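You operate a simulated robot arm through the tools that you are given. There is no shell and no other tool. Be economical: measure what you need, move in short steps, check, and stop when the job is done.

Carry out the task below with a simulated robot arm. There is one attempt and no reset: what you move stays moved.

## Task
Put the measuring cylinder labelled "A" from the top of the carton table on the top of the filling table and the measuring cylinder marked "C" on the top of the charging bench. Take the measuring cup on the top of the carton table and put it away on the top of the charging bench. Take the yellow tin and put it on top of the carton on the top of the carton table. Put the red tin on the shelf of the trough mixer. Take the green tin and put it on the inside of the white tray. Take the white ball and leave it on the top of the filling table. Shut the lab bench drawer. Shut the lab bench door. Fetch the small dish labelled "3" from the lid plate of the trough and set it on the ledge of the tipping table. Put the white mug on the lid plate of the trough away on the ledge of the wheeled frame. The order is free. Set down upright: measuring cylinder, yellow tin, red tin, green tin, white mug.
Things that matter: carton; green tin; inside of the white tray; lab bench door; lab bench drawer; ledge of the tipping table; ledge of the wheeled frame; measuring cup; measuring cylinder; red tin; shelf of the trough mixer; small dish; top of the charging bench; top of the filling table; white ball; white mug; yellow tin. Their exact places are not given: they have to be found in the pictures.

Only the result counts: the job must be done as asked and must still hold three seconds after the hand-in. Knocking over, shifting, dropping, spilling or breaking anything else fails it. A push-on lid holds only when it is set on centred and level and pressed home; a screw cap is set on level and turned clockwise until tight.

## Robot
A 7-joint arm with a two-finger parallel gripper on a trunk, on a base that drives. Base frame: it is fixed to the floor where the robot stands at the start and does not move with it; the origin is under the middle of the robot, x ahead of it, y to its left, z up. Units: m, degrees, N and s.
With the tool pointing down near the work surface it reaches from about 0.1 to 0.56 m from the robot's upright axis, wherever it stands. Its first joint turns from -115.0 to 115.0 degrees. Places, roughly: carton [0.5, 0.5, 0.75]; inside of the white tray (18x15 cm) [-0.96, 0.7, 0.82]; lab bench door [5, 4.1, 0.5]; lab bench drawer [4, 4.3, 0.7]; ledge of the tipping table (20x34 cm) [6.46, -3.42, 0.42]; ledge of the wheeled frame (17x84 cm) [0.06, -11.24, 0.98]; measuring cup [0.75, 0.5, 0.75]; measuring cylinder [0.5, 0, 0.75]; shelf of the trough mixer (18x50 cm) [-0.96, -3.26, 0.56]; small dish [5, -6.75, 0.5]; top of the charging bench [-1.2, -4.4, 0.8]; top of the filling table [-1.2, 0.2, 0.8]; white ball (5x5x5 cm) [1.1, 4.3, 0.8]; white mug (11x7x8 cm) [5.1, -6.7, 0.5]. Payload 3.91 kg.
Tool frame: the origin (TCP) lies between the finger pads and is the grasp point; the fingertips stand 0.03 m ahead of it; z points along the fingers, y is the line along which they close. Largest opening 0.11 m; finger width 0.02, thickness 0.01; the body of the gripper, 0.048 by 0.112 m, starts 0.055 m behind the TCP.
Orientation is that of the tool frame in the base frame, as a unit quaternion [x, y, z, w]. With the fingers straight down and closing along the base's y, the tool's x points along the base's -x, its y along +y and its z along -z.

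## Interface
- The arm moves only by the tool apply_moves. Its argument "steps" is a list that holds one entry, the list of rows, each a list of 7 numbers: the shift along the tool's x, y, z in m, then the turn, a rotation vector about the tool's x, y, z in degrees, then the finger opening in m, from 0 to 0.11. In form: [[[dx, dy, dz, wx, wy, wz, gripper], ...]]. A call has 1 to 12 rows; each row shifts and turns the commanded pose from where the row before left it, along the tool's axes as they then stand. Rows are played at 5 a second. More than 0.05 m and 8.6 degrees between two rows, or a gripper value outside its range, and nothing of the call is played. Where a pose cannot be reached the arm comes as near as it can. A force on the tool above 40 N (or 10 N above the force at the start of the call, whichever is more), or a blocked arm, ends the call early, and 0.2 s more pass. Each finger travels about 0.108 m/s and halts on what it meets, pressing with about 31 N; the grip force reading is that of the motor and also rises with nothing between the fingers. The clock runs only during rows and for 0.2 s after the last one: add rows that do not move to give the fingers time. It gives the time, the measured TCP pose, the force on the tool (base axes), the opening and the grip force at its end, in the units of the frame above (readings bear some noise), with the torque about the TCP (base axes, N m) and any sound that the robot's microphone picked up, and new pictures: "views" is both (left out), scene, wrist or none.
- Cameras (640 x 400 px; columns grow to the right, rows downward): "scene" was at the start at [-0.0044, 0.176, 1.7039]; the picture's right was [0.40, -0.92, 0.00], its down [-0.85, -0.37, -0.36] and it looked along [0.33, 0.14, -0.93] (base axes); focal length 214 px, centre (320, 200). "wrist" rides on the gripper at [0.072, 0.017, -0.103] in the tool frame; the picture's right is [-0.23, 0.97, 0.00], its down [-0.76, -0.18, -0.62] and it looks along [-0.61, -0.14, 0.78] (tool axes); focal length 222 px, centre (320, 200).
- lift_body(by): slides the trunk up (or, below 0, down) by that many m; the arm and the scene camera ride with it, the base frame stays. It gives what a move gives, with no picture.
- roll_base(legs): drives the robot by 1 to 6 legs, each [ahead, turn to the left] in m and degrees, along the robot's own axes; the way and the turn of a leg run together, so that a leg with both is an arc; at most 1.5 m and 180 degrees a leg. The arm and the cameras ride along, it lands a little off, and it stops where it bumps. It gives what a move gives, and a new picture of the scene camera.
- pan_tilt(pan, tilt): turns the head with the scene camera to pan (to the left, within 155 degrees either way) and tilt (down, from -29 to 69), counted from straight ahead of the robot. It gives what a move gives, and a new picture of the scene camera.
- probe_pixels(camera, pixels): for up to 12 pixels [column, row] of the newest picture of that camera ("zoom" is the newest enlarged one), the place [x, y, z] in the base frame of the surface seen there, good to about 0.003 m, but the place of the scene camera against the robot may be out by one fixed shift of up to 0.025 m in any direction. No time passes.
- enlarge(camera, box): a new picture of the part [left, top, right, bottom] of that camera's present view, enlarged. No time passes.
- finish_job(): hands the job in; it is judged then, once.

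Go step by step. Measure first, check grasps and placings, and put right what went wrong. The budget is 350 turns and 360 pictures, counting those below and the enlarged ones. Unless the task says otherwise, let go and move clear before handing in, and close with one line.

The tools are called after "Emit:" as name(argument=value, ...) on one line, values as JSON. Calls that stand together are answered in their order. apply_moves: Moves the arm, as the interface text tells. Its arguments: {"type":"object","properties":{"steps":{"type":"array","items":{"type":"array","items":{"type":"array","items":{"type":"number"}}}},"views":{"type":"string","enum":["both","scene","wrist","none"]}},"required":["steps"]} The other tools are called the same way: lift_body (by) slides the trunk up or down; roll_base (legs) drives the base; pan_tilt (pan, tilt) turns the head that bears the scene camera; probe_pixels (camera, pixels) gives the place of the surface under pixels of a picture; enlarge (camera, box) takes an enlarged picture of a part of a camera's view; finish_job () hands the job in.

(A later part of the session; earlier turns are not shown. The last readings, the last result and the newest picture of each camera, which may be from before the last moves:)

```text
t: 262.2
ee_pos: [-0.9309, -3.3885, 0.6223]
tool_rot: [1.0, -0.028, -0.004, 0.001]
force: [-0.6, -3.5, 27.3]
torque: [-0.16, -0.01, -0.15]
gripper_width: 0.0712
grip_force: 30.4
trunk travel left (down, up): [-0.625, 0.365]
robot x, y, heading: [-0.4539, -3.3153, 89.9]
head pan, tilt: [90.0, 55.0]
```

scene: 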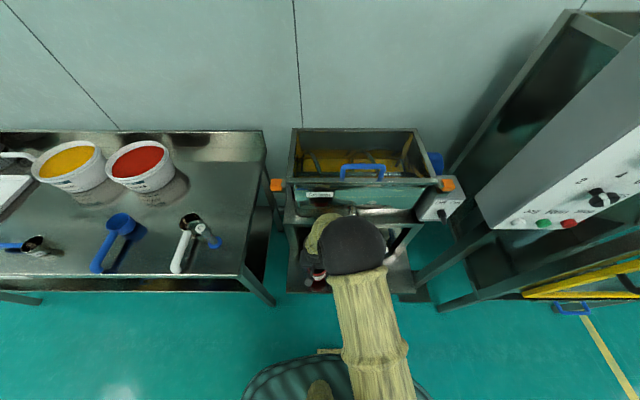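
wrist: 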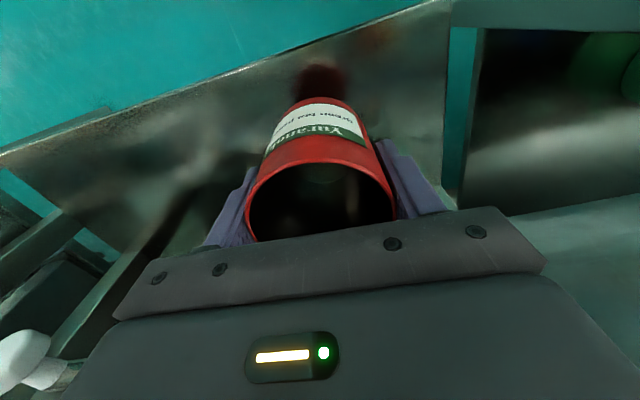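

Firm contact; ease off, release and rise.

Emit:
apply_moves(steps=[[[0, 0, -0.0015, 0, 0, 0, 0.05], [0, 0, 0, 0, 0, 0, 0.08], [0, 0, 0, 0, 0, 0, 0.095], [0, 0, 0, 0, 0, 0, 0.1], [0, 0, -0.04, 0, 0, 0, 0.1], [0, 0, -0.045, 0, 0, 0, 0.1], [0, 0, -0.045, 0, 0, 0, 0.1], [0, 0, -0.045, 0, 0, 0, 0.1], [0, 0, -0.045, 0, 0, 0, 0.1], [0, 0, -0.045, 0, 0, 0, 0.1]]], views="wrist")

Emit:
lift_body(by=0.2)

```text
t: 264.4
ee_pos: [-0.9318, -3.3867, 0.8869]
tool_rot: [1.0, -0.028, 0.0, 0.0]
force: [-0.6, 0.9, -0.7]
torque: [-0.01, -0.01, -0.03]
gripper_width: 0.1
grip_force: 0.1
trunk travel left (down, up): [-0.625, 0.365]
robot x, y, heading: [-0.456, -3.3164, 89.7]
head pan, tilt: [90.0, 55.0]
```

wrist: 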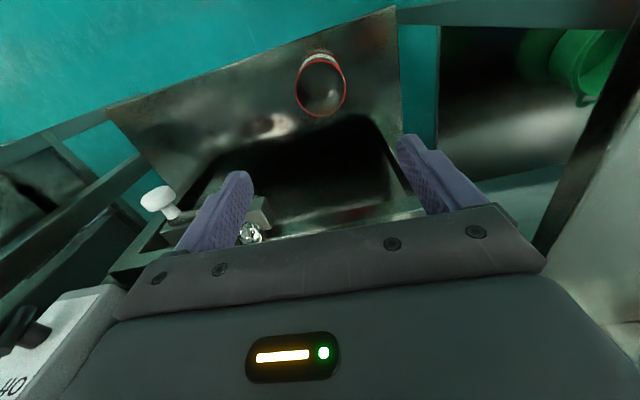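

```text
t: 266.6
ee_pos: [-0.9329, -3.3867, 1.0864]
tool_rot: [1.0, -0.028, -0.001, 0.0]
force: [-0.7, 0.3, 0.0]
torque: [-0.02, 0.01, 0.0]
gripper_width: 0.1
grip_force: 0.1
trunk travel left (down, up): [-0.825, 0.165]
robot x, y, heading: [-0.4545, -3.3183, 90.0]
head pan, tilt: [90.0, 55.0]
```

Red tin stands on the shelf (321,85). Next the measuring cup from the far side of the carton table; retract the arm and drive.

Emit:
apply_moves(steps=[[[0.045, 0, 0, 0, 0, 0, 0.1], [0.045, 0, 0, 0, 0, 0, 0.1], [0.03, 0, 0, 0, 0, 0, 0.1]]], views="none")

Emit:
pan_tilt(pan=0, tilt=30)

Emit:
roll_base(legs=[[0, -38.3], [1.5, 0]])

```text
t: 267.4
ee_pos: [-0.812, -3.394, 1.0877]
tool_rot: [1.0, -0.028, -0.001, 0.001]
force: [0.4, 0.4, 0.8]
torque: [0.0, 0.02, 0.02]
gripper_width: 0.0997
grip_force: 0.0
trunk travel left (down, up): [-0.825, 0.165]
robot x, y, heading: [-0.45, -3.3194, 90.0]
head pan, tilt: [90.0, 55.0]
```

```text
t: 269.0
ee_pos: [-0.8132, -3.3933, 1.0886]
tool_rot: [1.0, -0.028, -0.001, 0.0]
force: [-0.6, 0.3, -0.1]
torque: [0.01, -0.01, 0.01]
gripper_width: 0.0999
grip_force: 0.1
trunk travel left (down, up): [-0.825, 0.165]
robot x, y, heading: [-0.4527, -3.318, 89.8]
head pan, tilt: [0.0, 30.0]
```

scene: 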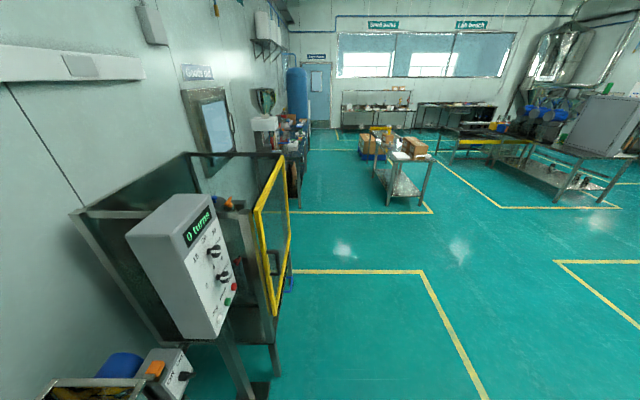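

```text
t: 280.2
ee_pos: [0.1536, -1.9866, 1.0875]
tool_rot: [0.931, -0.364, -0.002, 0.001]
force: [-0.6, 1.1, 0.4]
torque: [-0.02, -0.03, -0.01]
gripper_width: 0.1002
grip_force: 0.0
trunk travel left (down, up): [-0.825, 0.165]
robot x, y, heading: [0.4808, -2.1562, 50.5]
head pan, tilt: [0.0, 30.0]
```

scene: 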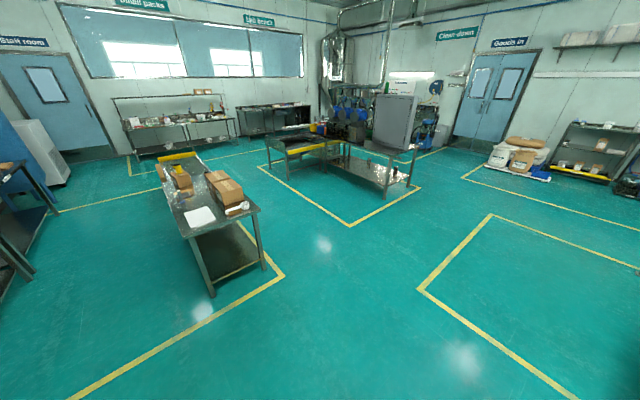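

Path is clear. Continue to the far side.

Emit:
roll_base(legs=[[0, 2.2], [1.45, 0], [0, 37.3], [0.5, 0]])

Emit:
pan_tilt(pan=80, tilt=50)

```text
t: 294.6
ee_pos: [0.9803, -0.5674, 1.0874]
tool_rot: [1.0, -0.015, -0.001, 0.001]
force: [0.4, 0.6, -0.1]
torque: [-0.02, 0.0, -0.02]
gripper_width: 0.0999
grip_force: 0.1
trunk travel left (down, up): [-0.825, 0.165]
robot x, y, heading: [1.3431, -0.482, 91.5]
head pan, tilt: [0.0, 30.0]
```

scene: 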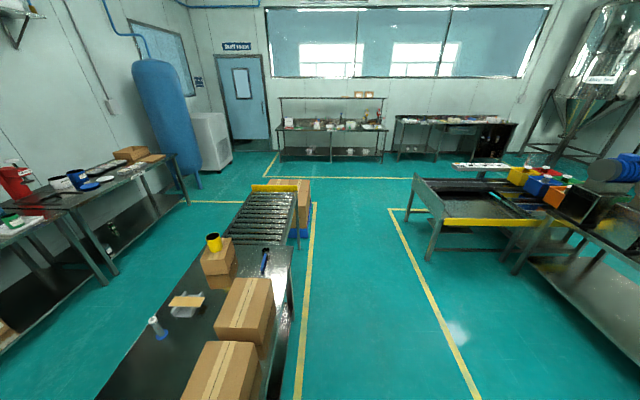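

```text
t: 296.1
ee_pos: [0.9798, -0.5671, 1.0878]
tool_rot: [1.0, -0.016, -0.001, 0.001]
force: [0.2, -0.6, -0.5]
torque: [0.01, 0.01, 0.0]
gripper_width: 0.1
grip_force: 0.0
trunk travel left (down, up): [-0.825, 0.165]
robot x, y, heading: [1.3385, -0.488, 91.3]
head pan, tilt: [80.0, 50.0]
```

scene: 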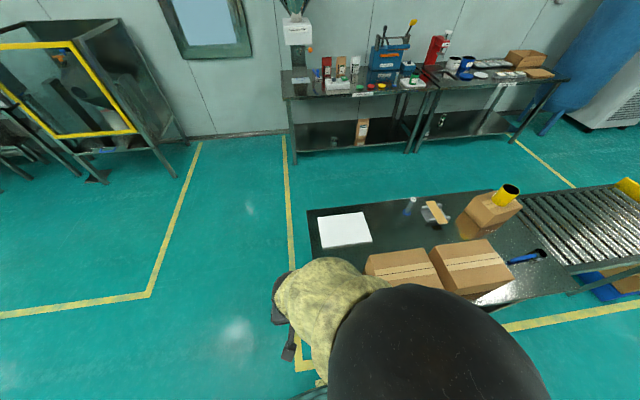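

Drive ahead 1.0 m along the far side.

Emit:
roll_base(legs=[[0, -1.5], [1.03, 0]])

Emit:
apply_moves(steps=[[[-0.04, 0, 0, 0, 0, 0, 0.1], [-0.04, 0, 0, 0, 0, 0, 0.1], [0, 0, 0, 0, 0, 0, 0.1]]], views="wrist")

```text
t: 302.9
ee_pos: [0.9857, 0.4974, 1.0874]
tool_rot: [0.999, -0.036, -0.001, 0.0]
force: [-0.1, 0.6, 0.4]
torque: [-0.03, 0.03, 0.0]
gripper_width: 0.0999
grip_force: 0.1
trunk travel left (down, up): [-0.825, 0.165]
robot x, y, heading: [1.3453, 0.5688, 89.4]
head pan, tilt: [80.0, 50.0]
```

scene: 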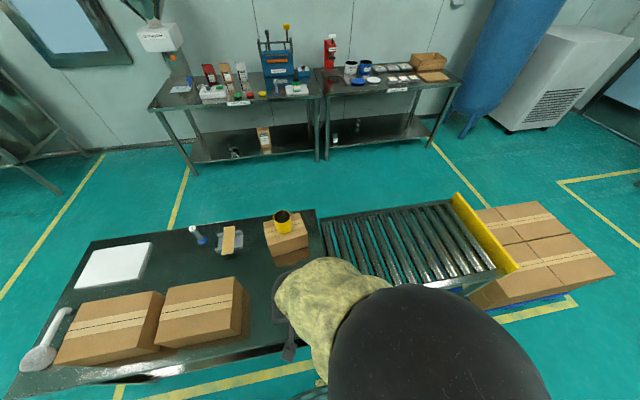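

```text
t: 303.6
ee_pos: [0.9047, 0.5033, 1.0894]
tool_rot: [0.999, -0.035, 0.0, 0.002]
force: [-0.9, -0.1, -0.1]
torque: [-0.01, -0.01, 0.01]
gripper_width: 0.1003
grip_force: 0.0
trunk travel left (down, up): [-0.825, 0.165]
robot x, y, heading: [1.3471, 0.5683, 89.2]
head pan, tilt: [80.0, 50.0]
```

wrist: 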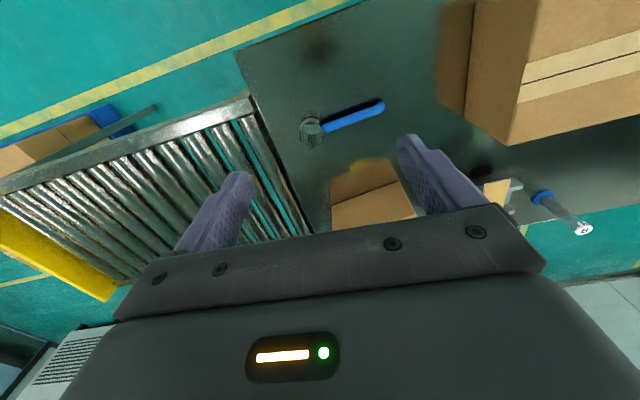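

Emit:
enlarge(camera="wrist", box=[280, 80, 408, 160])

Emit:
probe_pixels(camera="wrist", pixels=[[380, 105], [355, 115], [330, 125], [312, 120], [300, 130], [312, 142], [322, 130], [350, 100], [360, 165], [450, 130]])

```text
5.00 times, centred on (344, 120) of wrist
```

zoom: 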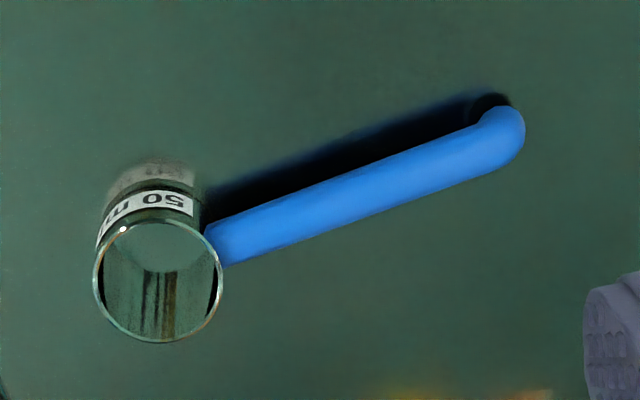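

```text
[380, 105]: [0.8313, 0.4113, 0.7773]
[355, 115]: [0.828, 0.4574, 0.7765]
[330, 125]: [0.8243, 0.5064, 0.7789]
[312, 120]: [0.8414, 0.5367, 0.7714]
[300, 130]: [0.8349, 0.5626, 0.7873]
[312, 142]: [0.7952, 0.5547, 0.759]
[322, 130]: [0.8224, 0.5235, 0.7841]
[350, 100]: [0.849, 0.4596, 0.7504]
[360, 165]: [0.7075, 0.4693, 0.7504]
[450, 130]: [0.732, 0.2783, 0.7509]
```

The cup's handle runs along y at x≈0.826, z top ≈0.778. Rotate the tool +82° to close across the handle, and move above it.

Emit:
apply_moves(steps=[[[0, 0, 0, 0, 0, 8.2, 0.06], [0, 0, 0, 0, 0, 8.2, 0.06], [0, 0, 0, 0, 0, 8.2, 0.06], [0, 0, 0, 0, 0, 8.2, 0.06], [0, 0, 0, 0, 0, 8.2, 0.06], [0, 0, 0, 0, 0, 8.2, 0.06], [0, 0, 0, 0, 0, 8.2, 0.06], [0, 0, 0, 0, 0, 8.2, 0.06], [0, 0, 0, 0, 0, 8.2, 0.06], [0, 0, 0, 0, 0, 8.0, 0.06], [0.006, 0.04, 0, 0, 0, 0, 0.06], [0.006, 0.039, 0, 0, 0, 0, 0.06]]], views="none")

Emit:
apply_moves(steps=[[[0, 0, 0.045, 0, 0, 0, 0.06], [0, 0, 0.045, 0, 0, 0, 0.06], [0, 0, 0.045, 0, 0, 0, 0.06], [0, 0, 0.04, 0, 0, 0, 0.06], [0, 0, 0, 0, 0, 0, 0.06]]], views="wrist")

```text
t: 306.4
ee_pos: [0.815, 0.5133, 1.1014]
tool_rot: [0.714, -0.7, -0.007, 0.012]
force: [0.1, 0.1, 0.3]
torque: [-0.04, -0.02, 0.01]
gripper_width: 0.06
grip_force: 0.0
trunk travel left (down, up): [-0.825, 0.165]
robot x, y, heading: [1.348, 0.5698, 89.2]
head pan, tilt: [80.0, 50.0]
stopped in row 12: the arm was blocked; the commanded pose is now the measured one
```

```text
t: 307.6
ee_pos: [0.8081, 0.5105, 0.9254]
tool_rot: [0.715, -0.699, -0.007, 0.013]
force: [-1.1, -0.2, -0.6]
torque: [-0.01, -0.06, 0.01]
gripper_width: 0.0599
grip_force: 0.0
trunk travel left (down, up): [-0.825, 0.165]
robot x, y, heading: [1.3465, 0.5665, 89.4]
head pan, tilt: [80.0, 50.0]
```

wrist: 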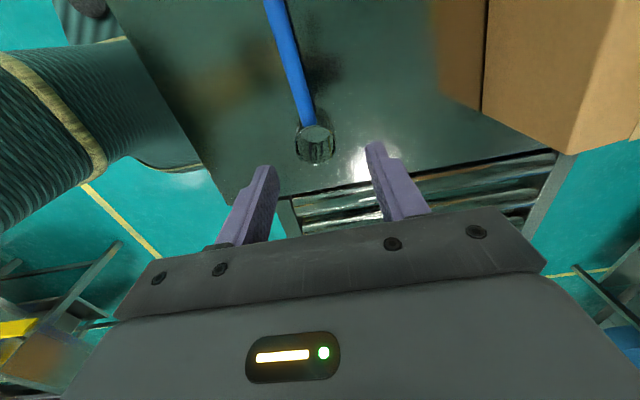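

The last row was clipped but the tool is at (0.808,0.511,0.925) over the cup. Probe the handle.

Emit:
probe_pixels(camera="wrist", pixels=[[283, 30], [295, 75], [305, 115], [300, 148], [334, 145], [316, 128], [480, 100]])

```text
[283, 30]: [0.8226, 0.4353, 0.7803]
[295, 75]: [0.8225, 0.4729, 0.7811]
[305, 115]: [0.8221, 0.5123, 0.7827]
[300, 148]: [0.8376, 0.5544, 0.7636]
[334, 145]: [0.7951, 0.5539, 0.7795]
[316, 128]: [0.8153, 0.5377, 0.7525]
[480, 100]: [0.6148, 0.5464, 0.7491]
```

Emit:
apply_moves(steps=[[[0.012, -0.007, 0, 0, 0, 0, 0.06], [0.012, -0.007, 0, 0, 0, 0, 0.06], [0, 0, 0.045, 0, 0, 0, 0.06], [0, 0, 0.04, 0, 0, 0, 0.06], [0, 0, 0, 0, 0, 0, 0.06]]], views="wrist")

```text
t: 309.1
ee_pos: [0.806, 0.5159, 0.8506]
tool_rot: [-0.691, 0.722, 0.01, -0.019]
force: [-0.5, 0.6, 0.2]
torque: [0.0, -0.01, 0.04]
gripper_width: 0.06
grip_force: 0.1
trunk travel left (down, up): [-0.825, 0.165]
robot x, y, heading: [1.3464, 0.5651, 89.2]
head pan, tilt: [80.0, 50.0]
stopped in row 5: the arm was blocked; the commanded pose is now the measured one
```

wrist: 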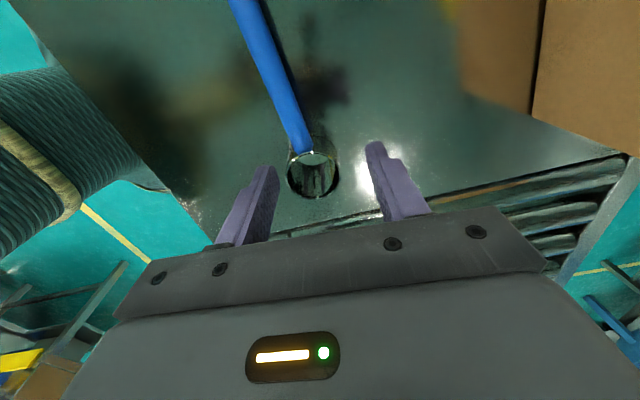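

The wrist is at a joint limit here. Raise, back the base up 0.27 m so the arm angle relieves the wrist, and retry.

Emit:
apply_moves(steps=[[[0, 0, -0.045, 0, 0, 0, 0.06], [0, 0, -0.045, 0, 0, 0, 0.06], [0, 0, -0.045, 0, 0, -8, 0.06], [0, 0, -0.045, 0, 0, -8, 0.06], [0, 0, 0, 0, 0, -8, 0.06]]], views="none")

Emit:
roll_base(legs=[[-0.28, 0]])

```text
t: 310.2
ee_pos: [0.8138, 0.5128, 1.0312]
tool_rot: [0.83, -0.558, -0.013, 0.02]
force: [0.6, -0.9, -0.4]
torque: [-0.02, -0.01, 0.01]
gripper_width: 0.0597
grip_force: 0.0
trunk travel left (down, up): [-0.825, 0.165]
robot x, y, heading: [1.3441, 0.566, 89.1]
head pan, tilt: [80.0, 50.0]
```

```text
t: 312.4
ee_pos: [0.8088, 0.2392, 1.0293]
tool_rot: [0.826, -0.563, -0.014, 0.018]
force: [-1.0, -0.5, -1.3]
torque: [-0.01, -0.04, -0.02]
gripper_width: 0.0598
grip_force: 0.0
trunk travel left (down, up): [-0.825, 0.165]
robot x, y, heading: [1.3391, 0.2883, 89.0]
head pan, tilt: [80.0, 50.0]
```

scene: 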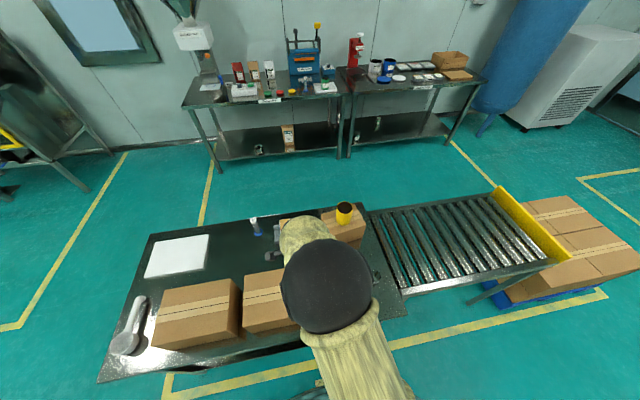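

Correct the slight tilt, move over the handle, and turn to be square to it.

Emit:
apply_moves(steps=[[[0, 0, 0, 2.6, 0, 0, 0.06], [-0.0376, -0.0173, 0, 0, 0, 0, 0.06], [-0.0376, -0.0173, 0, 0, 0, 0, 0.06], [-0.0376, -0.0173, 0, 0, 0, 0, 0.06], [-0.0376, -0.0173, 0, 0, 0, 0, 0.06], [-0.0376, -0.0173, 0, 0, 0, 0, 0.06], [-0.0376, -0.0173, 0, 0, 0, 0, 0.06], [0, 0, 0, 0, 0, 7, 0.06], [0, 0, 0, 0, 0, 7, 0.06], [0, 0, 0, 0, 0, 7, 0.06], [0, 0, 0.045, 0, 0, 0, 0.06], [0, 0, 0, 0, 0, 0, 0.06]]], views="wrist")

```text
t: 315.1
ee_pos: [0.8243, 0.4888, 0.984]
tool_rot: [0.71, -0.705, -0.002, -0.001]
force: [0.1, -0.1, -0.7]
torque: [-0.04, 0.04, -0.02]
gripper_width: 0.0597
grip_force: 0.0
trunk travel left (down, up): [-0.825, 0.165]
robot x, y, heading: [1.3441, 0.29, 89.0]
head pan, tilt: [80.0, 50.0]
```

wrist: 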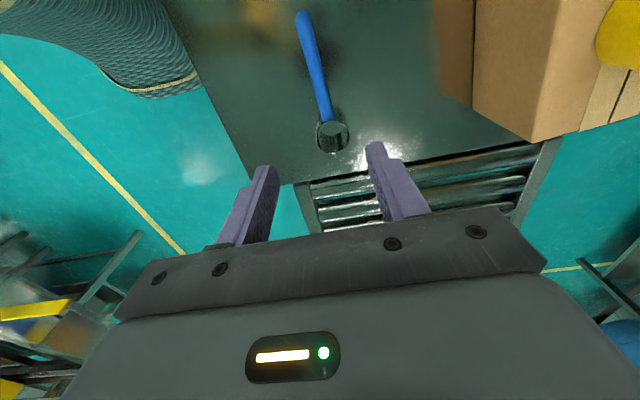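

Emit:
probe_pixels(camera="wrist", pixels=[[322, 100], [315, 70], [307, 30], [325, 112]])

Emit:
apply_moves(steps=[[[0, 0, 0.045, 0, 0, 0, 0.06], [0, 0, 0.045, 0, 0, 0, 0.06], [0, 0, 0.045, 0, 0, 0, 0.06], [0, 0, 0.03, 0, 0, 0, 0.06], [0, 0, 0, 0, 0, 0, 0.06]]], views="wrist")

```text
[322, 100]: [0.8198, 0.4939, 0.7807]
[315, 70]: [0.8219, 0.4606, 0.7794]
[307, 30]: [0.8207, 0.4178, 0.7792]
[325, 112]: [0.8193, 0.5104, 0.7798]
```

```text
t: 316.2
ee_pos: [0.8222, 0.4884, 0.8206]
tool_rot: [0.71, -0.704, -0.002, 0.0]
force: [0.3, 0.3, -0.5]
torque: [0.0, 0.03, 0.02]
gripper_width: 0.0601
grip_force: 0.0
trunk travel left (down, up): [-0.825, 0.165]
robot x, y, heading: [1.3417, 0.2872, 88.8]
head pan, tilt: [80.0, 50.0]
```

wrist: 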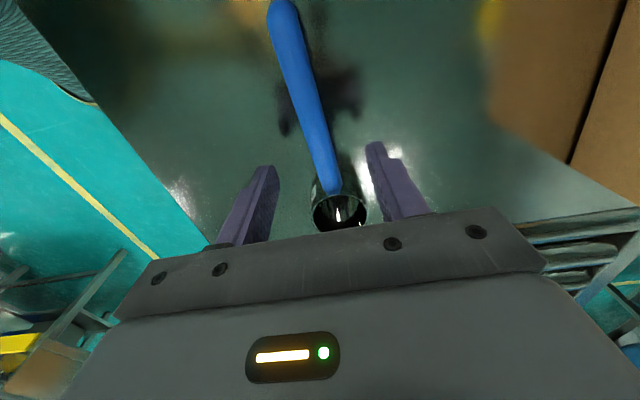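

Handle sits between the fingers. Descend to z 0.785 and close.

Emit:
apply_moves(steps=[[[0, 0, 0.02, 0, 0, 0, 0.06], [0, 0, 0.015, 0, 0, 0, 0.06], [0, 0, 0, 0, 0, 0, 0.04], [0, 0, 0, 0, 0, 0, 0.02], [0, 0, 0, 0, 0, 0, 0.005], [0, 0, 0, 0, 0, 0, 0.0], [0, 0, 0, 0, 0, 0, 0.0], [0, 0, 0, 0, 0, 0, 0.0]]], views="none")

Emit:
apply_moves(steps=[[[0, 0, -0.03, 0, 0, 0, 0.0], [0, 0, -0.045, 0, 0, 0, 0.0], [0, 0, -0.045, 0, 0, 0, 0.0], [0, 0, -0.045, 0, 0, 0, 0.0], [0, 0, -0.045, 0, 0, 0, 0.0], [0, 0, -0.045, 0, 0, 0, 0.0]]], views="wrist")

```text
t: 318.1
ee_pos: [0.8237, 0.488, 0.7856]
tool_rot: [0.711, -0.704, -0.002, 0.0]
force: [-0.4, -0.6, 0.3]
torque: [-0.02, -0.02, -0.03]
gripper_width: 0.0168
grip_force: 31.1
trunk travel left (down, up): [-0.825, 0.165]
robot x, y, heading: [1.3397, 0.2866, 89.2]
head pan, tilt: [80.0, 50.0]
```

```text
t: 319.4
ee_pos: [0.8235, 0.4865, 1.044]
tool_rot: [0.71, -0.704, -0.002, -0.002]
force: [0.1, 0.1, -0.9]
torque: [-0.01, -0.01, 0.01]
gripper_width: 0.017
grip_force: 30.9
trunk travel left (down, up): [-0.825, 0.165]
robot x, y, heading: [1.3388, 0.287, 89.1]
head pan, tilt: [80.0, 50.0]
```

wrist: 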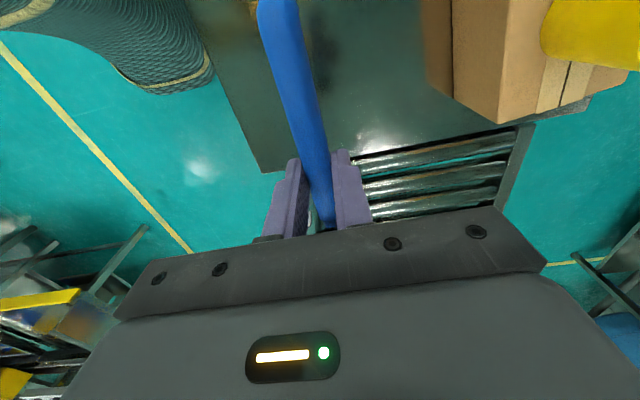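

Cup lifted level. Retract the arm and turn the tool back to its natural yaw for the drive.

Emit:
apply_moves(steps=[[[0, -0.045, -0.01, 0, 0, 0, 0.0], [0, -0.045, -0.01, 0, 0, 0, 0.0], [0.03, -0.03, 0, 0, 0, -8, 0.0], [0.03, 0, 0, 0, 0, -8, 0.0], [0.03, 0, 0, 0, 0, -8, 0.0], [0.02, 0, 0, 0, 0, -8, 0.0], [0, 0, 0, 0, 0, -8, 0.0], [0, 0, 0, 0, 0, -8, 0.0], [0, 0, 0, 0, 0, -8, 0.0], [0, 0, 0, 0, 0, -8, 0.0], [0, 0, 0, 0, 0, -8, 0.0], [0, 0, 0, 0, 0, -8, 0.0]]], views="wrist")

```text
t: 322.1
ee_pos: [0.9639, 0.383, 1.0599]
tool_rot: [0.997, -0.082, -0.001, -0.002]
force: [0.3, 0.3, -1.3]
torque: [0.01, -0.02, 0.03]
gripper_width: 0.0169
grip_force: 31.2
trunk travel left (down, up): [-0.825, 0.165]
robot x, y, heading: [1.3396, 0.2891, 89.1]
head pan, tilt: [80.0, 50.0]
```

wrist: 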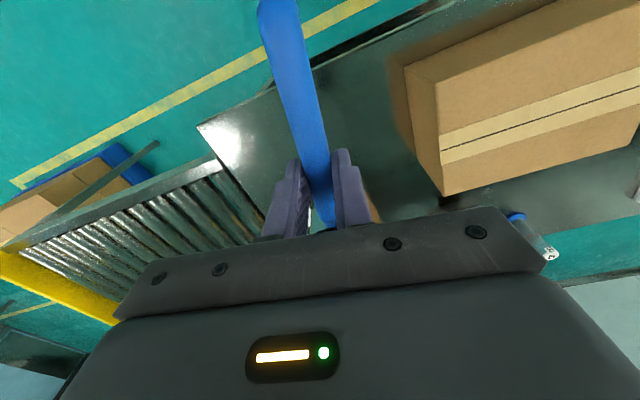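

Reverse out and drive back to the charging bench.

Emit:
roll_base(legs=[[-1.3, 0], [0, -24.2], [-1.296, 0], [-1.296, 0], [-1.296, 0]])

```text
t: 353.2
ee_pos: [-0.6666, -4.3049, 1.0599]
tool_rot: [0.956, -0.295, -0.001, -0.002]
force: [0.1, -0.7, -1.0]
torque: [0.01, -0.03, 0.04]
gripper_width: 0.017
grip_force: 31.5
trunk travel left (down, up): [-0.825, 0.165]
robot x, y, heading: [-0.3676, -4.5452, 64.4]
head pan, tilt: [80.0, 50.0]
```

scene: 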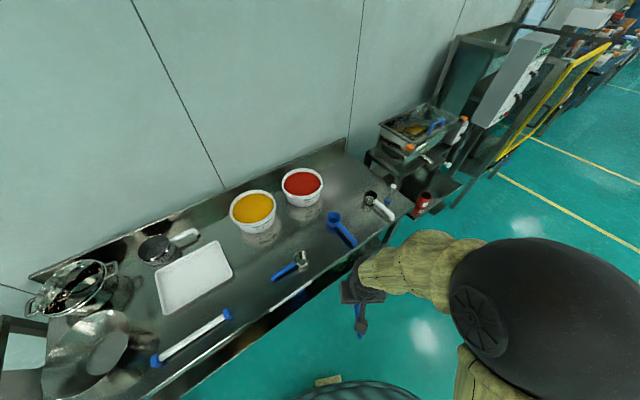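

Emit:
roll_base(legs=[[0, 25.6], [0.25, 20], [0.25, -20]])

Emit:
apply_moves(steps=[[[-0.04, 0, 0, 0, 0, 0, 0.0], [-0.04, 0, 0, 0, 0, 0, 0.0], [-0.04, 0, 0.02, 0, 0, 0, 0.0], [0, 0, 0, 0, 0, 0, 0.0]]], views="wrist")

```text
t: 358.7
ee_pos: [-0.8334, -3.9723, 1.0608]
tool_rot: [0.998, -0.067, -0.001, -0.002]
force: [-0.3, 0.2, -1.1]
torque: [-0.04, 0.02, 0.01]
gripper_width: 0.0169
grip_force: 30.8
trunk travel left (down, up): [-0.825, 0.165]
robot x, y, heading: [-0.4541, -4.0565, 90.7]
head pan, tilt: [80.0, 50.0]
```

scene: 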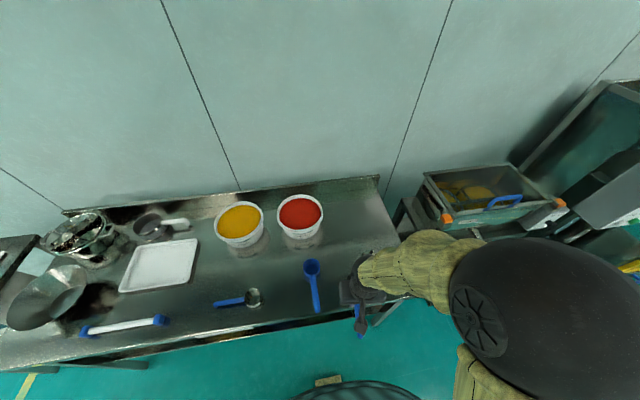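

```text
t: 359.7
ee_pos: [-0.9529, -3.9565, 1.0395]
tool_rot: [0.998, -0.066, -0.001, -0.002]
force: [0.2, -0.8, -1.1]
torque: [0.01, 0.03, -0.03]
gripper_width: 0.0167
grip_force: 30.8
trunk travel left (down, up): [-0.825, 0.165]
robot x, y, heading: [-0.4528, -4.0537, 90.6]
head pan, tilt: [80.0, 50.0]
```

wrist: 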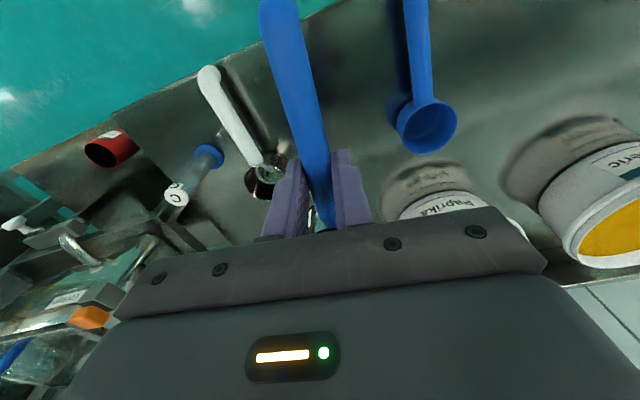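

Emit:
probe_pixels(camera="wrist", pixels=[[430, 190], [425, 130], [415, 40], [265, 170], [235, 120], [340, 100], [345, 40], [370, 140]])

```text
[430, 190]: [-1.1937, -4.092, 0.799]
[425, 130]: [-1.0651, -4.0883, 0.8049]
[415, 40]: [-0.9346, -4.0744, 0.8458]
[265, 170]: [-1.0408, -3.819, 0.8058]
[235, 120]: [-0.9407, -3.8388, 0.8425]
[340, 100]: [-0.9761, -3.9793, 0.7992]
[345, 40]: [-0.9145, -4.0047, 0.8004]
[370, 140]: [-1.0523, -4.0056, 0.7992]
```

Gap between scoops is free. Shift in by 0.035 m and lower to TCP≈0.836.

Emit:
apply_moves(steps=[[[-0.036, 0, 0, 0, 0, 0, 0.0], [0, 0, 0.045, 0, 0, 0, 0.0], [0, 0, 0.045, 0, 0, 0, 0.0], [0, 0, 0.045, 0, 0, 0, 0.0], [0, 0, 0.045, 0, 0, 0, 0.0], [0, 0, 0.018, 0, 0, 0, 0.0], [0, 0, 0, 0, 0, 0, 0.0]]], views="wrist")

```text
t: 361.3
ee_pos: [-0.9886, -3.9535, 0.8411]
tool_rot: [0.998, -0.068, -0.001, -0.002]
force: [-0.6, 0.5, -0.8]
torque: [0.02, -0.02, -0.02]
gripper_width: 0.0168
grip_force: 31.1
trunk travel left (down, up): [-0.825, 0.165]
robot x, y, heading: [-0.4511, -4.0565, 90.6]
head pan, tilt: [80.0, 50.0]
```

wrist: 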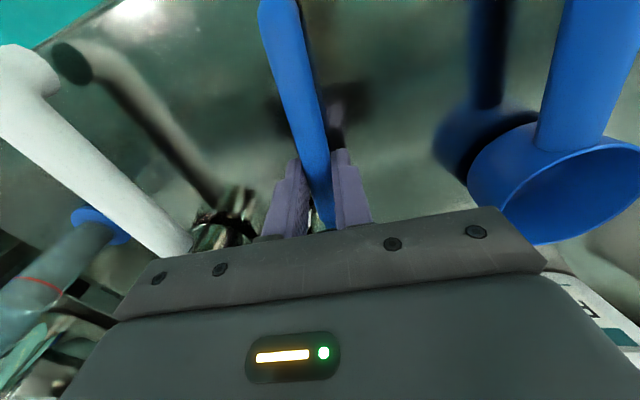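

Emit:
apply_moves(steps=[[[0, 0, 0.003, 0, 0, 0, 0.0], [0, 0, 0, 0, 0, 0, 0.0]]], views="none")

Emit:
apply_moves(steps=[[[0, 0, 0.003, 0, 0, 0, 0.0], [0, 0, 0, 0, 0, 0, 0.0]]], views="none")

```text
t: 361.9
ee_pos: [-0.9866, -3.9526, 0.8383]
tool_rot: [0.998, -0.068, 0.0, -0.001]
force: [-0.4, 0.5, -1.1]
torque: [0.0, 0.01, -0.01]
gripper_width: 0.0164
grip_force: 31.5
trunk travel left (down, up): [-0.825, 0.165]
robot x, y, heading: [-0.4535, -4.0581, 90.9]
head pan, tilt: [80.0, 50.0]
```

```text
t: 362.5
ee_pos: [-0.9887, -3.9503, 0.836]
tool_rot: [0.998, -0.067, -0.001, -0.001]
force: [1.3, -0.7, 1.9]
torque: [0.0, 0.08, -0.01]
gripper_width: 0.0171
grip_force: 30.6
trunk travel left (down, up): [-0.825, 0.165]
robot x, y, heading: [-0.4546, -4.0536, 90.6]
head pan, tilt: [80.0, 50.0]
```

Contact. Lower 1 mm more, release, rise.

Emit:
apply_moves(steps=[[[0, 0, 0.001, 0, 0, 0, 0.0], [0, 0, 0, 0, 0, 0, 0.03], [0, 0, 0, 0, 0, 0, 0.05], [0, 0, 0, 0, 0, 0, 0.05], [0, 0, -0.04, 0, 0, 0, 0.05], [0, 0, -0.045, 0, 0, 0, 0.05], [0, 0, -0.045, 0, 0, 0, 0.05], [0, 0, -0.045, 0, 0, 0, 0.05], [0, 0, -0.045, 0, 0, 0, 0.05]]], views="wrist")

```text
t: 364.5
ee_pos: [-0.9868, -3.9524, 1.0561]
tool_rot: [0.998, -0.068, -0.001, -0.001]
force: [-0.8, -0.2, 0.1]
torque: [0.02, 0.03, -0.02]
gripper_width: 0.05
grip_force: 0.1
trunk travel left (down, up): [-0.825, 0.165]
robot x, y, heading: [-0.4499, -4.0533, 90.8]
head pan, tilt: [80.0, 50.0]
```

wrist: 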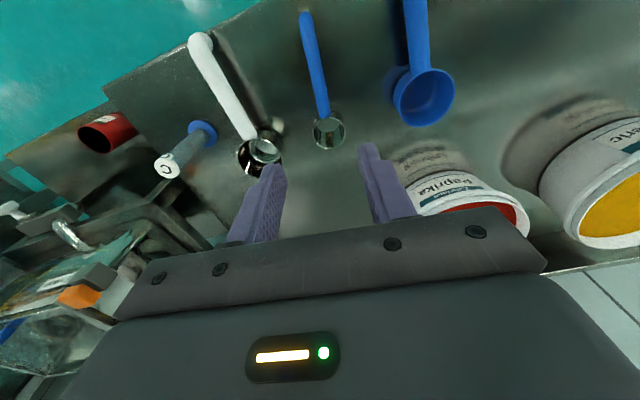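

The cup rests on the bench (330,130). Next dish and mug; retract the arm and look toward the trough (pan -118).

Emit:
apply_moves(steps=[[[0.045, 0, 0, 0, 0, 0, 0.1], [0.045, 0, 0, 0, 0, 0, 0.1], [0.045, 0, 0, 0, 0, 0, 0.1], [0.03, 0, 0, 0, 0, 0, 0.1]]], views="none")

Emit:
pan_tilt(pan=-118, tilt=20)

```text
t: 365.5
ee_pos: [-0.8225, -3.9764, 1.056]
tool_rot: [0.998, -0.067, 0.0, -0.002]
force: [-0.3, -0.2, -0.6]
torque: [0.02, 0.01, 0.01]
gripper_width: 0.1002
grip_force: 0.1
trunk travel left (down, up): [-0.825, 0.165]
robot x, y, heading: [-0.4512, -4.0568, 90.9]
head pan, tilt: [80.0, 50.0]
```

```text
t: 368.4
ee_pos: [-0.8231, -3.9769, 1.0572]
tool_rot: [0.998, -0.067, -0.001, -0.002]
force: [-0.2, -0.1, 0.3]
torque: [0.0, -0.01, 0.03]
gripper_width: 0.0999
grip_force: 0.0
trunk travel left (down, up): [-0.825, 0.165]
robot x, y, heading: [-0.4529, -4.0565, 90.7]
head pan, tilt: [-118.0, 20.0]
```

scene: 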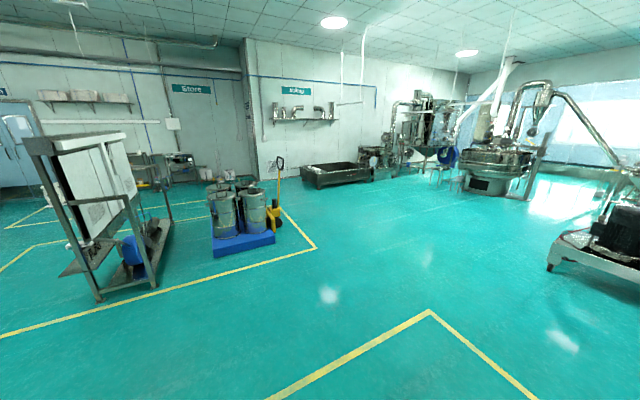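

Clear floor with the pallet at (240,245) to avoid. Arc away from the bench, go to (1.0,-5.6), then look.

Emit:
roll_base(legs=[[0.4, -60], [0, -86.7], [1.13, 0], [1.13, 0], [0, 42]])

Emit:
pan_tilt(pan=0, tilt=20)

```text
t: 393.4
ee_pos: [1.1695, -5.2431, 1.0568]
tool_rot: [-0.566, 0.825, 0.0, 0.002]
force: [0.5, -0.6, -0.9]
torque: [0.03, 0.01, 0.0]
gripper_width: 0.0998
grip_force: 0.0
trunk travel left (down, up): [-0.825, 0.165]
robot x, y, heading: [1.01, -5.5868, -12.9]
head pan, tilt: [-118.0, 20.0]
```

scene: 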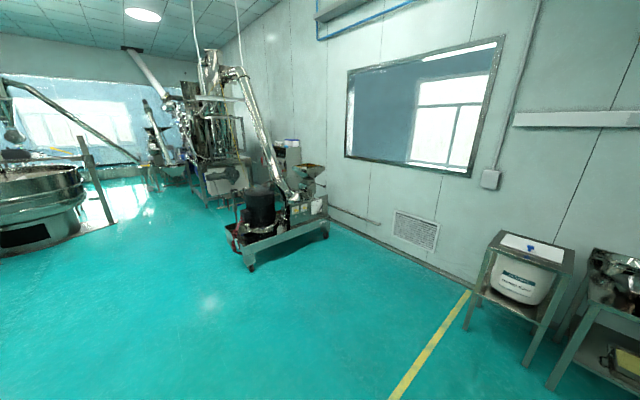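

```text
t: 395.4
ee_pos: [1.1689, -5.2438, 1.0568]
tool_rot: [-0.566, 0.824, 0.0, 0.002]
force: [-0.7, 0.2, 0.5]
torque: [0.02, -0.02, 0.0]
gripper_width: 0.1001
grip_force: 0.0
trunk travel left (down, up): [-0.825, 0.165]
robot x, y, heading: [1.0079, -5.5869, -12.4]
head pan, tilt: [0.0, 20.0]
```

scene: 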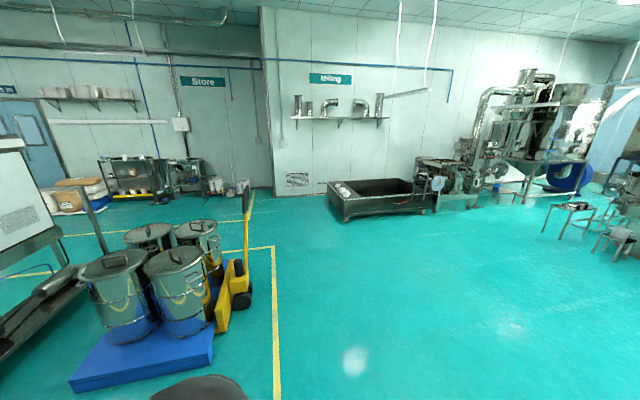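

The trough is at (380,200) with the mug near (345,188). Probe and enlarge.

Emit:
enlarge(camera="scene", box=[310, 160, 470, 260])

Emit:
probe_pixels(camera="scene", pixels=[[343, 188], [335, 195], [345, 200], [425, 197], [330, 185], [365, 214], [430, 210], [338, 218], [240, 305], [245, 190]])

```text
4.00 times, centred on (390, 210) of scene
```

zoom: 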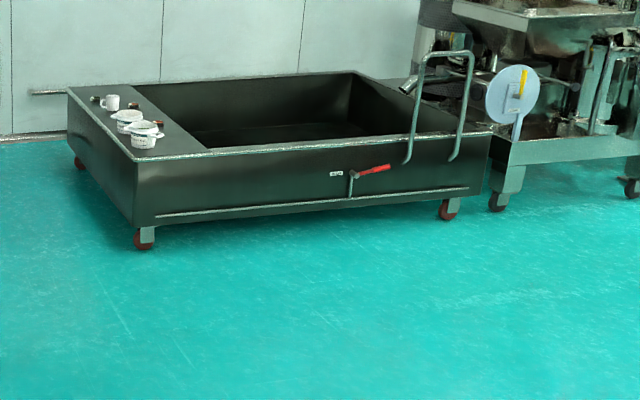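

```text
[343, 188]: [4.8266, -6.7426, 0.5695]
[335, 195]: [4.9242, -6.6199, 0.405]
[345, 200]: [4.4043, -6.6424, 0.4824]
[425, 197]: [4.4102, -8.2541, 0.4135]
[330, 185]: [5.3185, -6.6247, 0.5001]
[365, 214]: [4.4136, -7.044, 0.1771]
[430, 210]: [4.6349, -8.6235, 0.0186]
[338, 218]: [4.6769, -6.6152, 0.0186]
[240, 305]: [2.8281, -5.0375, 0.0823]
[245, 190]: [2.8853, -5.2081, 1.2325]
```

The lid plate lies at the trough's +y end (y≈-6.6…-6.8, z≈0.5). Drive past the pallet, turn round so the arm faces -y, then check.

Emit:
roll_base(legs=[[0, -2.1], [1.3, 0], [0.55, 0], [0, 15.8], [0.75, 0], [0, 178.7]])

Emit:
pan_tilt(pan=130, tilt=40)

```text
t: 422.9
ee_pos: [3.4418, -6.4019, 1.0579]
tool_rot: [0.764, 0.645, -0.001, 0.0]
force: [0.3, -0.5, -0.1]
torque: [0.0, -0.02, 0.0]
gripper_width: 0.1001
grip_force: 0.1
trunk travel left (down, up): [-0.825, 0.165]
robot x, y, heading: [3.5336, -6.0348, 178.8]
head pan, tilt: [0.0, 20.0]
```

scene: 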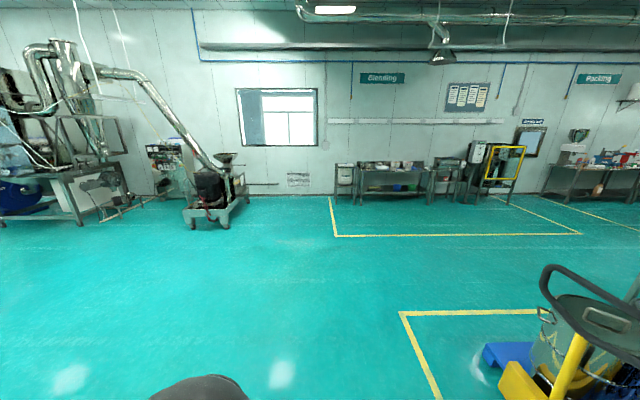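

```text
t: 425.0
ee_pos: [3.4428, -6.4017, 1.0566]
tool_rot: [0.765, 0.645, -0.002, -0.001]
force: [-0.1, 0.5, -0.1]
torque: [0.01, 0.0, -0.01]
gripper_width: 0.1001
grip_force: 0.1
trunk travel left (down, up): [-0.825, 0.165]
robot x, y, heading: [3.5306, -6.0365, 178.8]
head pan, tilt: [130.0, 40.0]
```

scene: 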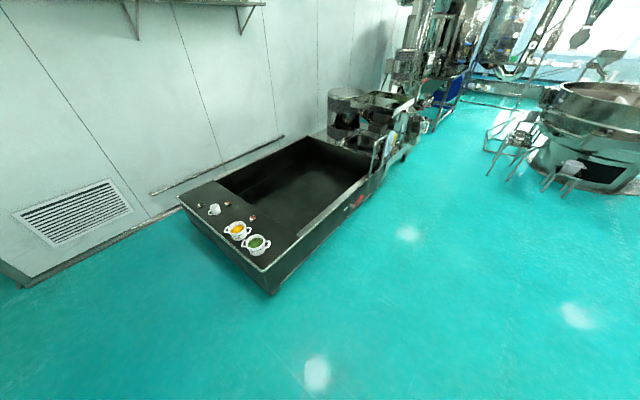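

Emit:
enlarge(camera="scene", box=[160, 180, 320, 280])

Emit:
probe_pixels(camera="scene", pixels=[[214, 208], [238, 229], [257, 244], [265, 269], [182, 195], [228, 203], [253, 219], [207, 230], [200, 205], [240, 215], [150, 215], [75, 250]])

```text
4.00 times, centred on (240, 230) of scene
```

zoom: 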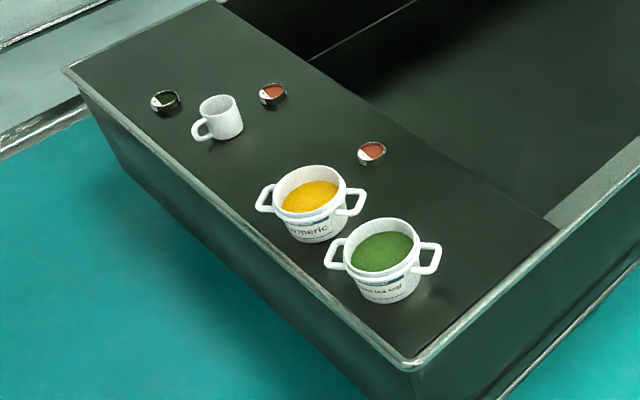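

```text
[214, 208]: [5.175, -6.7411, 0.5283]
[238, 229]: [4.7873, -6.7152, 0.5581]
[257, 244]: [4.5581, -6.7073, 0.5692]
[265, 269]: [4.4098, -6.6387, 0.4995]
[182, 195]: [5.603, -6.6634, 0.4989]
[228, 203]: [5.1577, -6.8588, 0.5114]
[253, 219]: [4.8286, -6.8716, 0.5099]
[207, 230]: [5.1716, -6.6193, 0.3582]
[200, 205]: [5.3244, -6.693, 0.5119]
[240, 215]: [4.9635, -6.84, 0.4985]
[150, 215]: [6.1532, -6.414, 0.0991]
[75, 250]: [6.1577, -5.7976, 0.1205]
```

Three small dishes: (5.32,-6.69), (5.16,-6.86), (4.83,-6.87); mug at (5.17,-6.74). Reverse alongside the trough and read labels.

Emit:
roll_base(legs=[[0, 1.2], [-0.5, -26], [-0.5, 26], [-0.55, 0]])

Emit:
pan_tilt(pan=90, tilt=60)

```text
t: 434.9
ee_pos: [4.977, -6.6101, 1.0572]
tool_rot: [0.749, 0.662, -0.002, -0.001]
force: [0.1, -0.2, -1.1]
torque: [0.01, 0.0, 0.01]
gripper_width: 0.1
grip_force: 0.1
trunk travel left (down, up): [-0.825, 0.165]
robot x, y, heading: [5.0527, -6.2386, -178.7]
head pan, tilt: [130.0, 40.0]
```

scene: 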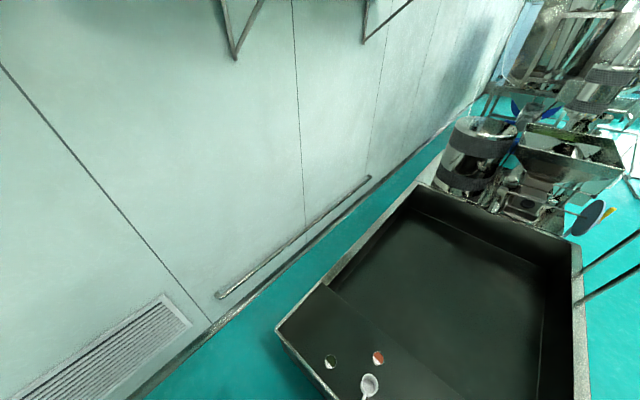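

```text
t: 436.0
ee_pos: [4.9771, -6.611, 1.0567]
tool_rot: [0.749, 0.663, -0.002, -0.001]
force: [0.7, -0.7, 0.6]
torque: [0.02, 0.02, -0.01]
gripper_width: 0.0999
grip_force: 0.1
trunk travel left (down, up): [-0.825, 0.165]
robot x, y, heading: [5.0514, -6.2372, -178.6]
head pan, tilt: [90.0, 60.0]
```

scene: 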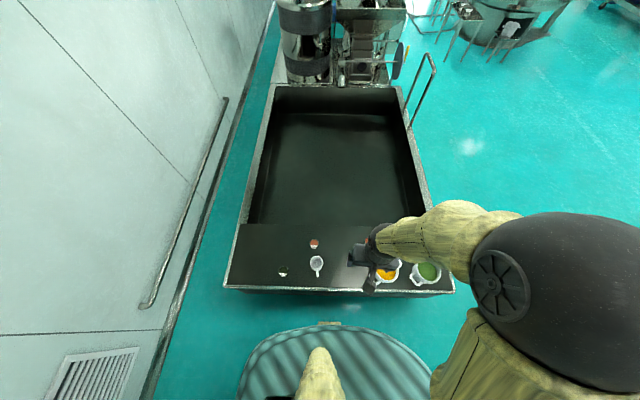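

Emit:
enlarge(camera="scene", box=[260, 230, 356, 290])

Emit:
apply_moves(steps=[[[0, 0, 0, 0, 0, 0, 0.1]]], views="wrist")

```text
6.67 times, centred on (308, 260) of scene
```

zoom: 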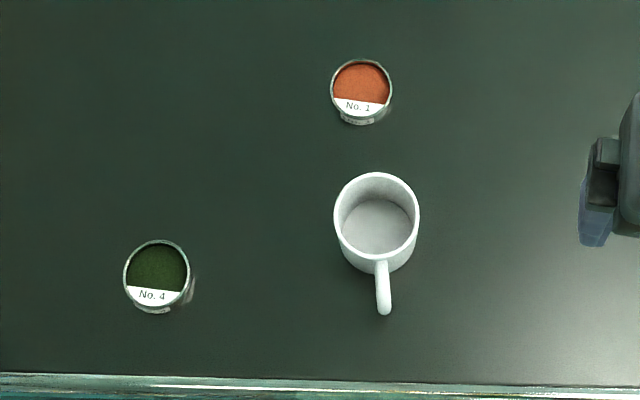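

```text
t: 436.4
ee_pos: [4.9761, -6.6091, 1.0568]
tool_rot: [0.75, 0.662, -0.002, -0.001]
force: [0.0, 0.5, -0.6]
torque: [0.03, 0.0, 0.0]
gripper_width: 0.0999
grip_force: 0.1
trunk travel left (down, up): [-0.825, 0.165]
robot x, y, heading: [5.0529, -6.2382, -178.8]
head pan, tilt: [90.0, 60.0]
```

wrist: 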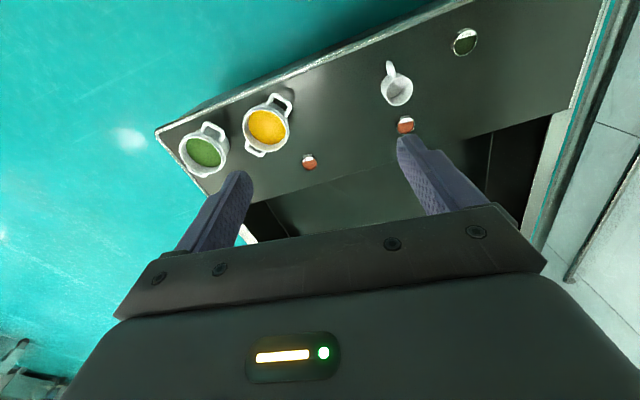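

Emit:
enlarge(camera="wrist", box=[278, 140, 342, 180])

Emit:
probe_pixels(camera="wrist", pixels=[[310, 162], [405, 125], [398, 90], [390, 68], [464, 42], [330, 140], [268, 125], [290, 100]])

```text
10.00 times, centred on (310, 160) of wrist
```

zoom: 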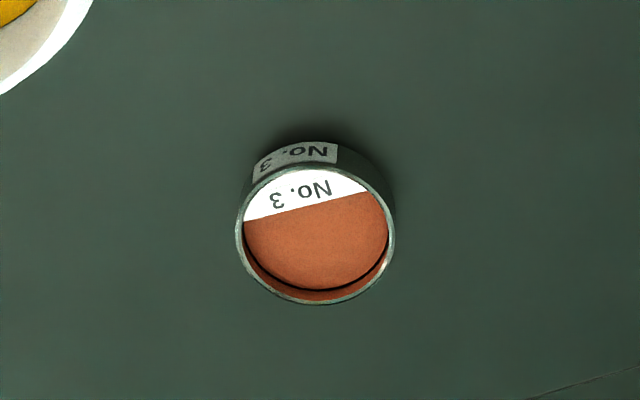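

```text
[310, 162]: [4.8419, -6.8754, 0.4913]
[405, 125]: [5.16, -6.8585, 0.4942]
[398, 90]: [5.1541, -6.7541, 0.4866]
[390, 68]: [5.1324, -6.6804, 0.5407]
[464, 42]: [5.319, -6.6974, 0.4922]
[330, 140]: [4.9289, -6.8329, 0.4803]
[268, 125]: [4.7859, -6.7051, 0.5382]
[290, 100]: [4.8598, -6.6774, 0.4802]
```

Dish No. 3 confirmed at (4.842,-6.875), plate z 0.480. Get 5 cm closer to the trough with a shallow S, then back up level with it.

Emit:
roll_base(legs=[[0.3, 9.5], [0.3, -10.8], [-0.42, 0]])

Emit:
lift_body(by=-0.36)

Emit:
apply_moves(steps=[[[0, 0, 0, 0, 0, 0, 0.1]]], views="wrist")

```text
t: 443.2
ee_pos: [4.7892, -6.6682, 1.0566]
tool_rot: [0.756, 0.655, -0.001, -0.001]
force: [-0.4, -0.1, -0.6]
torque: [0.0, -0.01, 0.0]
gripper_width: 0.1
grip_force: 0.1
trunk travel left (down, up): [-0.825, 0.165]
robot x, y, heading: [4.868, -6.2966, -179.8]
head pan, tilt: [90.0, 60.0]
```

scene: 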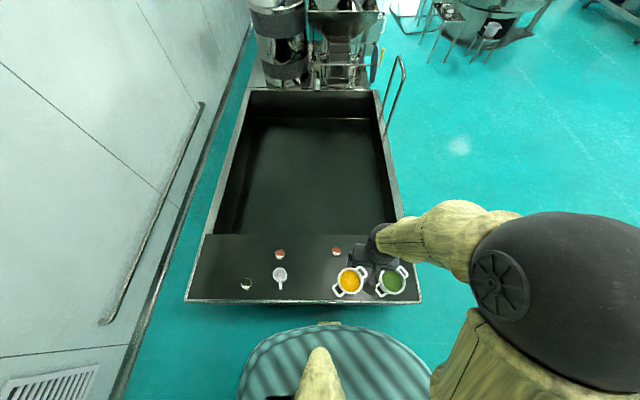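

```text
t: 446.7
ee_pos: [4.7895, -6.6691, 0.6974]
tool_rot: [0.755, 0.655, -0.002, -0.001]
force: [-0.8, 0.8, -0.7]
torque: [0.0, 0.02, -0.03]
gripper_width: 0.1001
grip_force: 0.1
trunk travel left (down, up): [-0.465, 0.525]
robot x, y, heading: [4.8678, -6.3027, -179.7]
head pan, tilt: [90.0, 60.0]
```

```text
t: 447.1
ee_pos: [4.7899, -6.6694, 0.6975]
tool_rot: [0.755, 0.656, -0.001, -0.001]
force: [0.2, 0.0, 0.0]
torque: [0.0, 0.03, -0.03]
gripper_width: 0.1002
grip_force: 0.1
trunk travel left (down, up): [-0.465, 0.525]
robot x, y, heading: [4.8702, -6.2939, -179.6]
head pan, tilt: [90.0, 60.0]
```

wrist: 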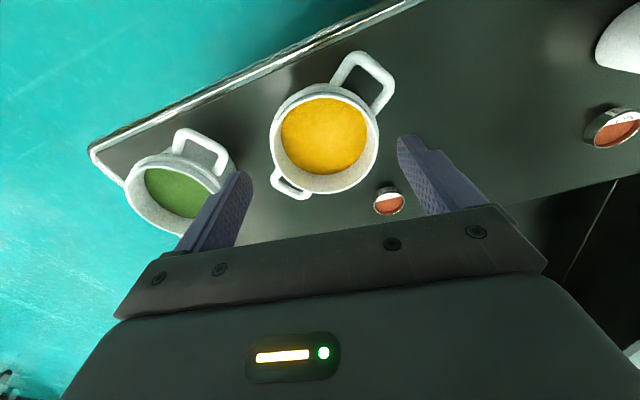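

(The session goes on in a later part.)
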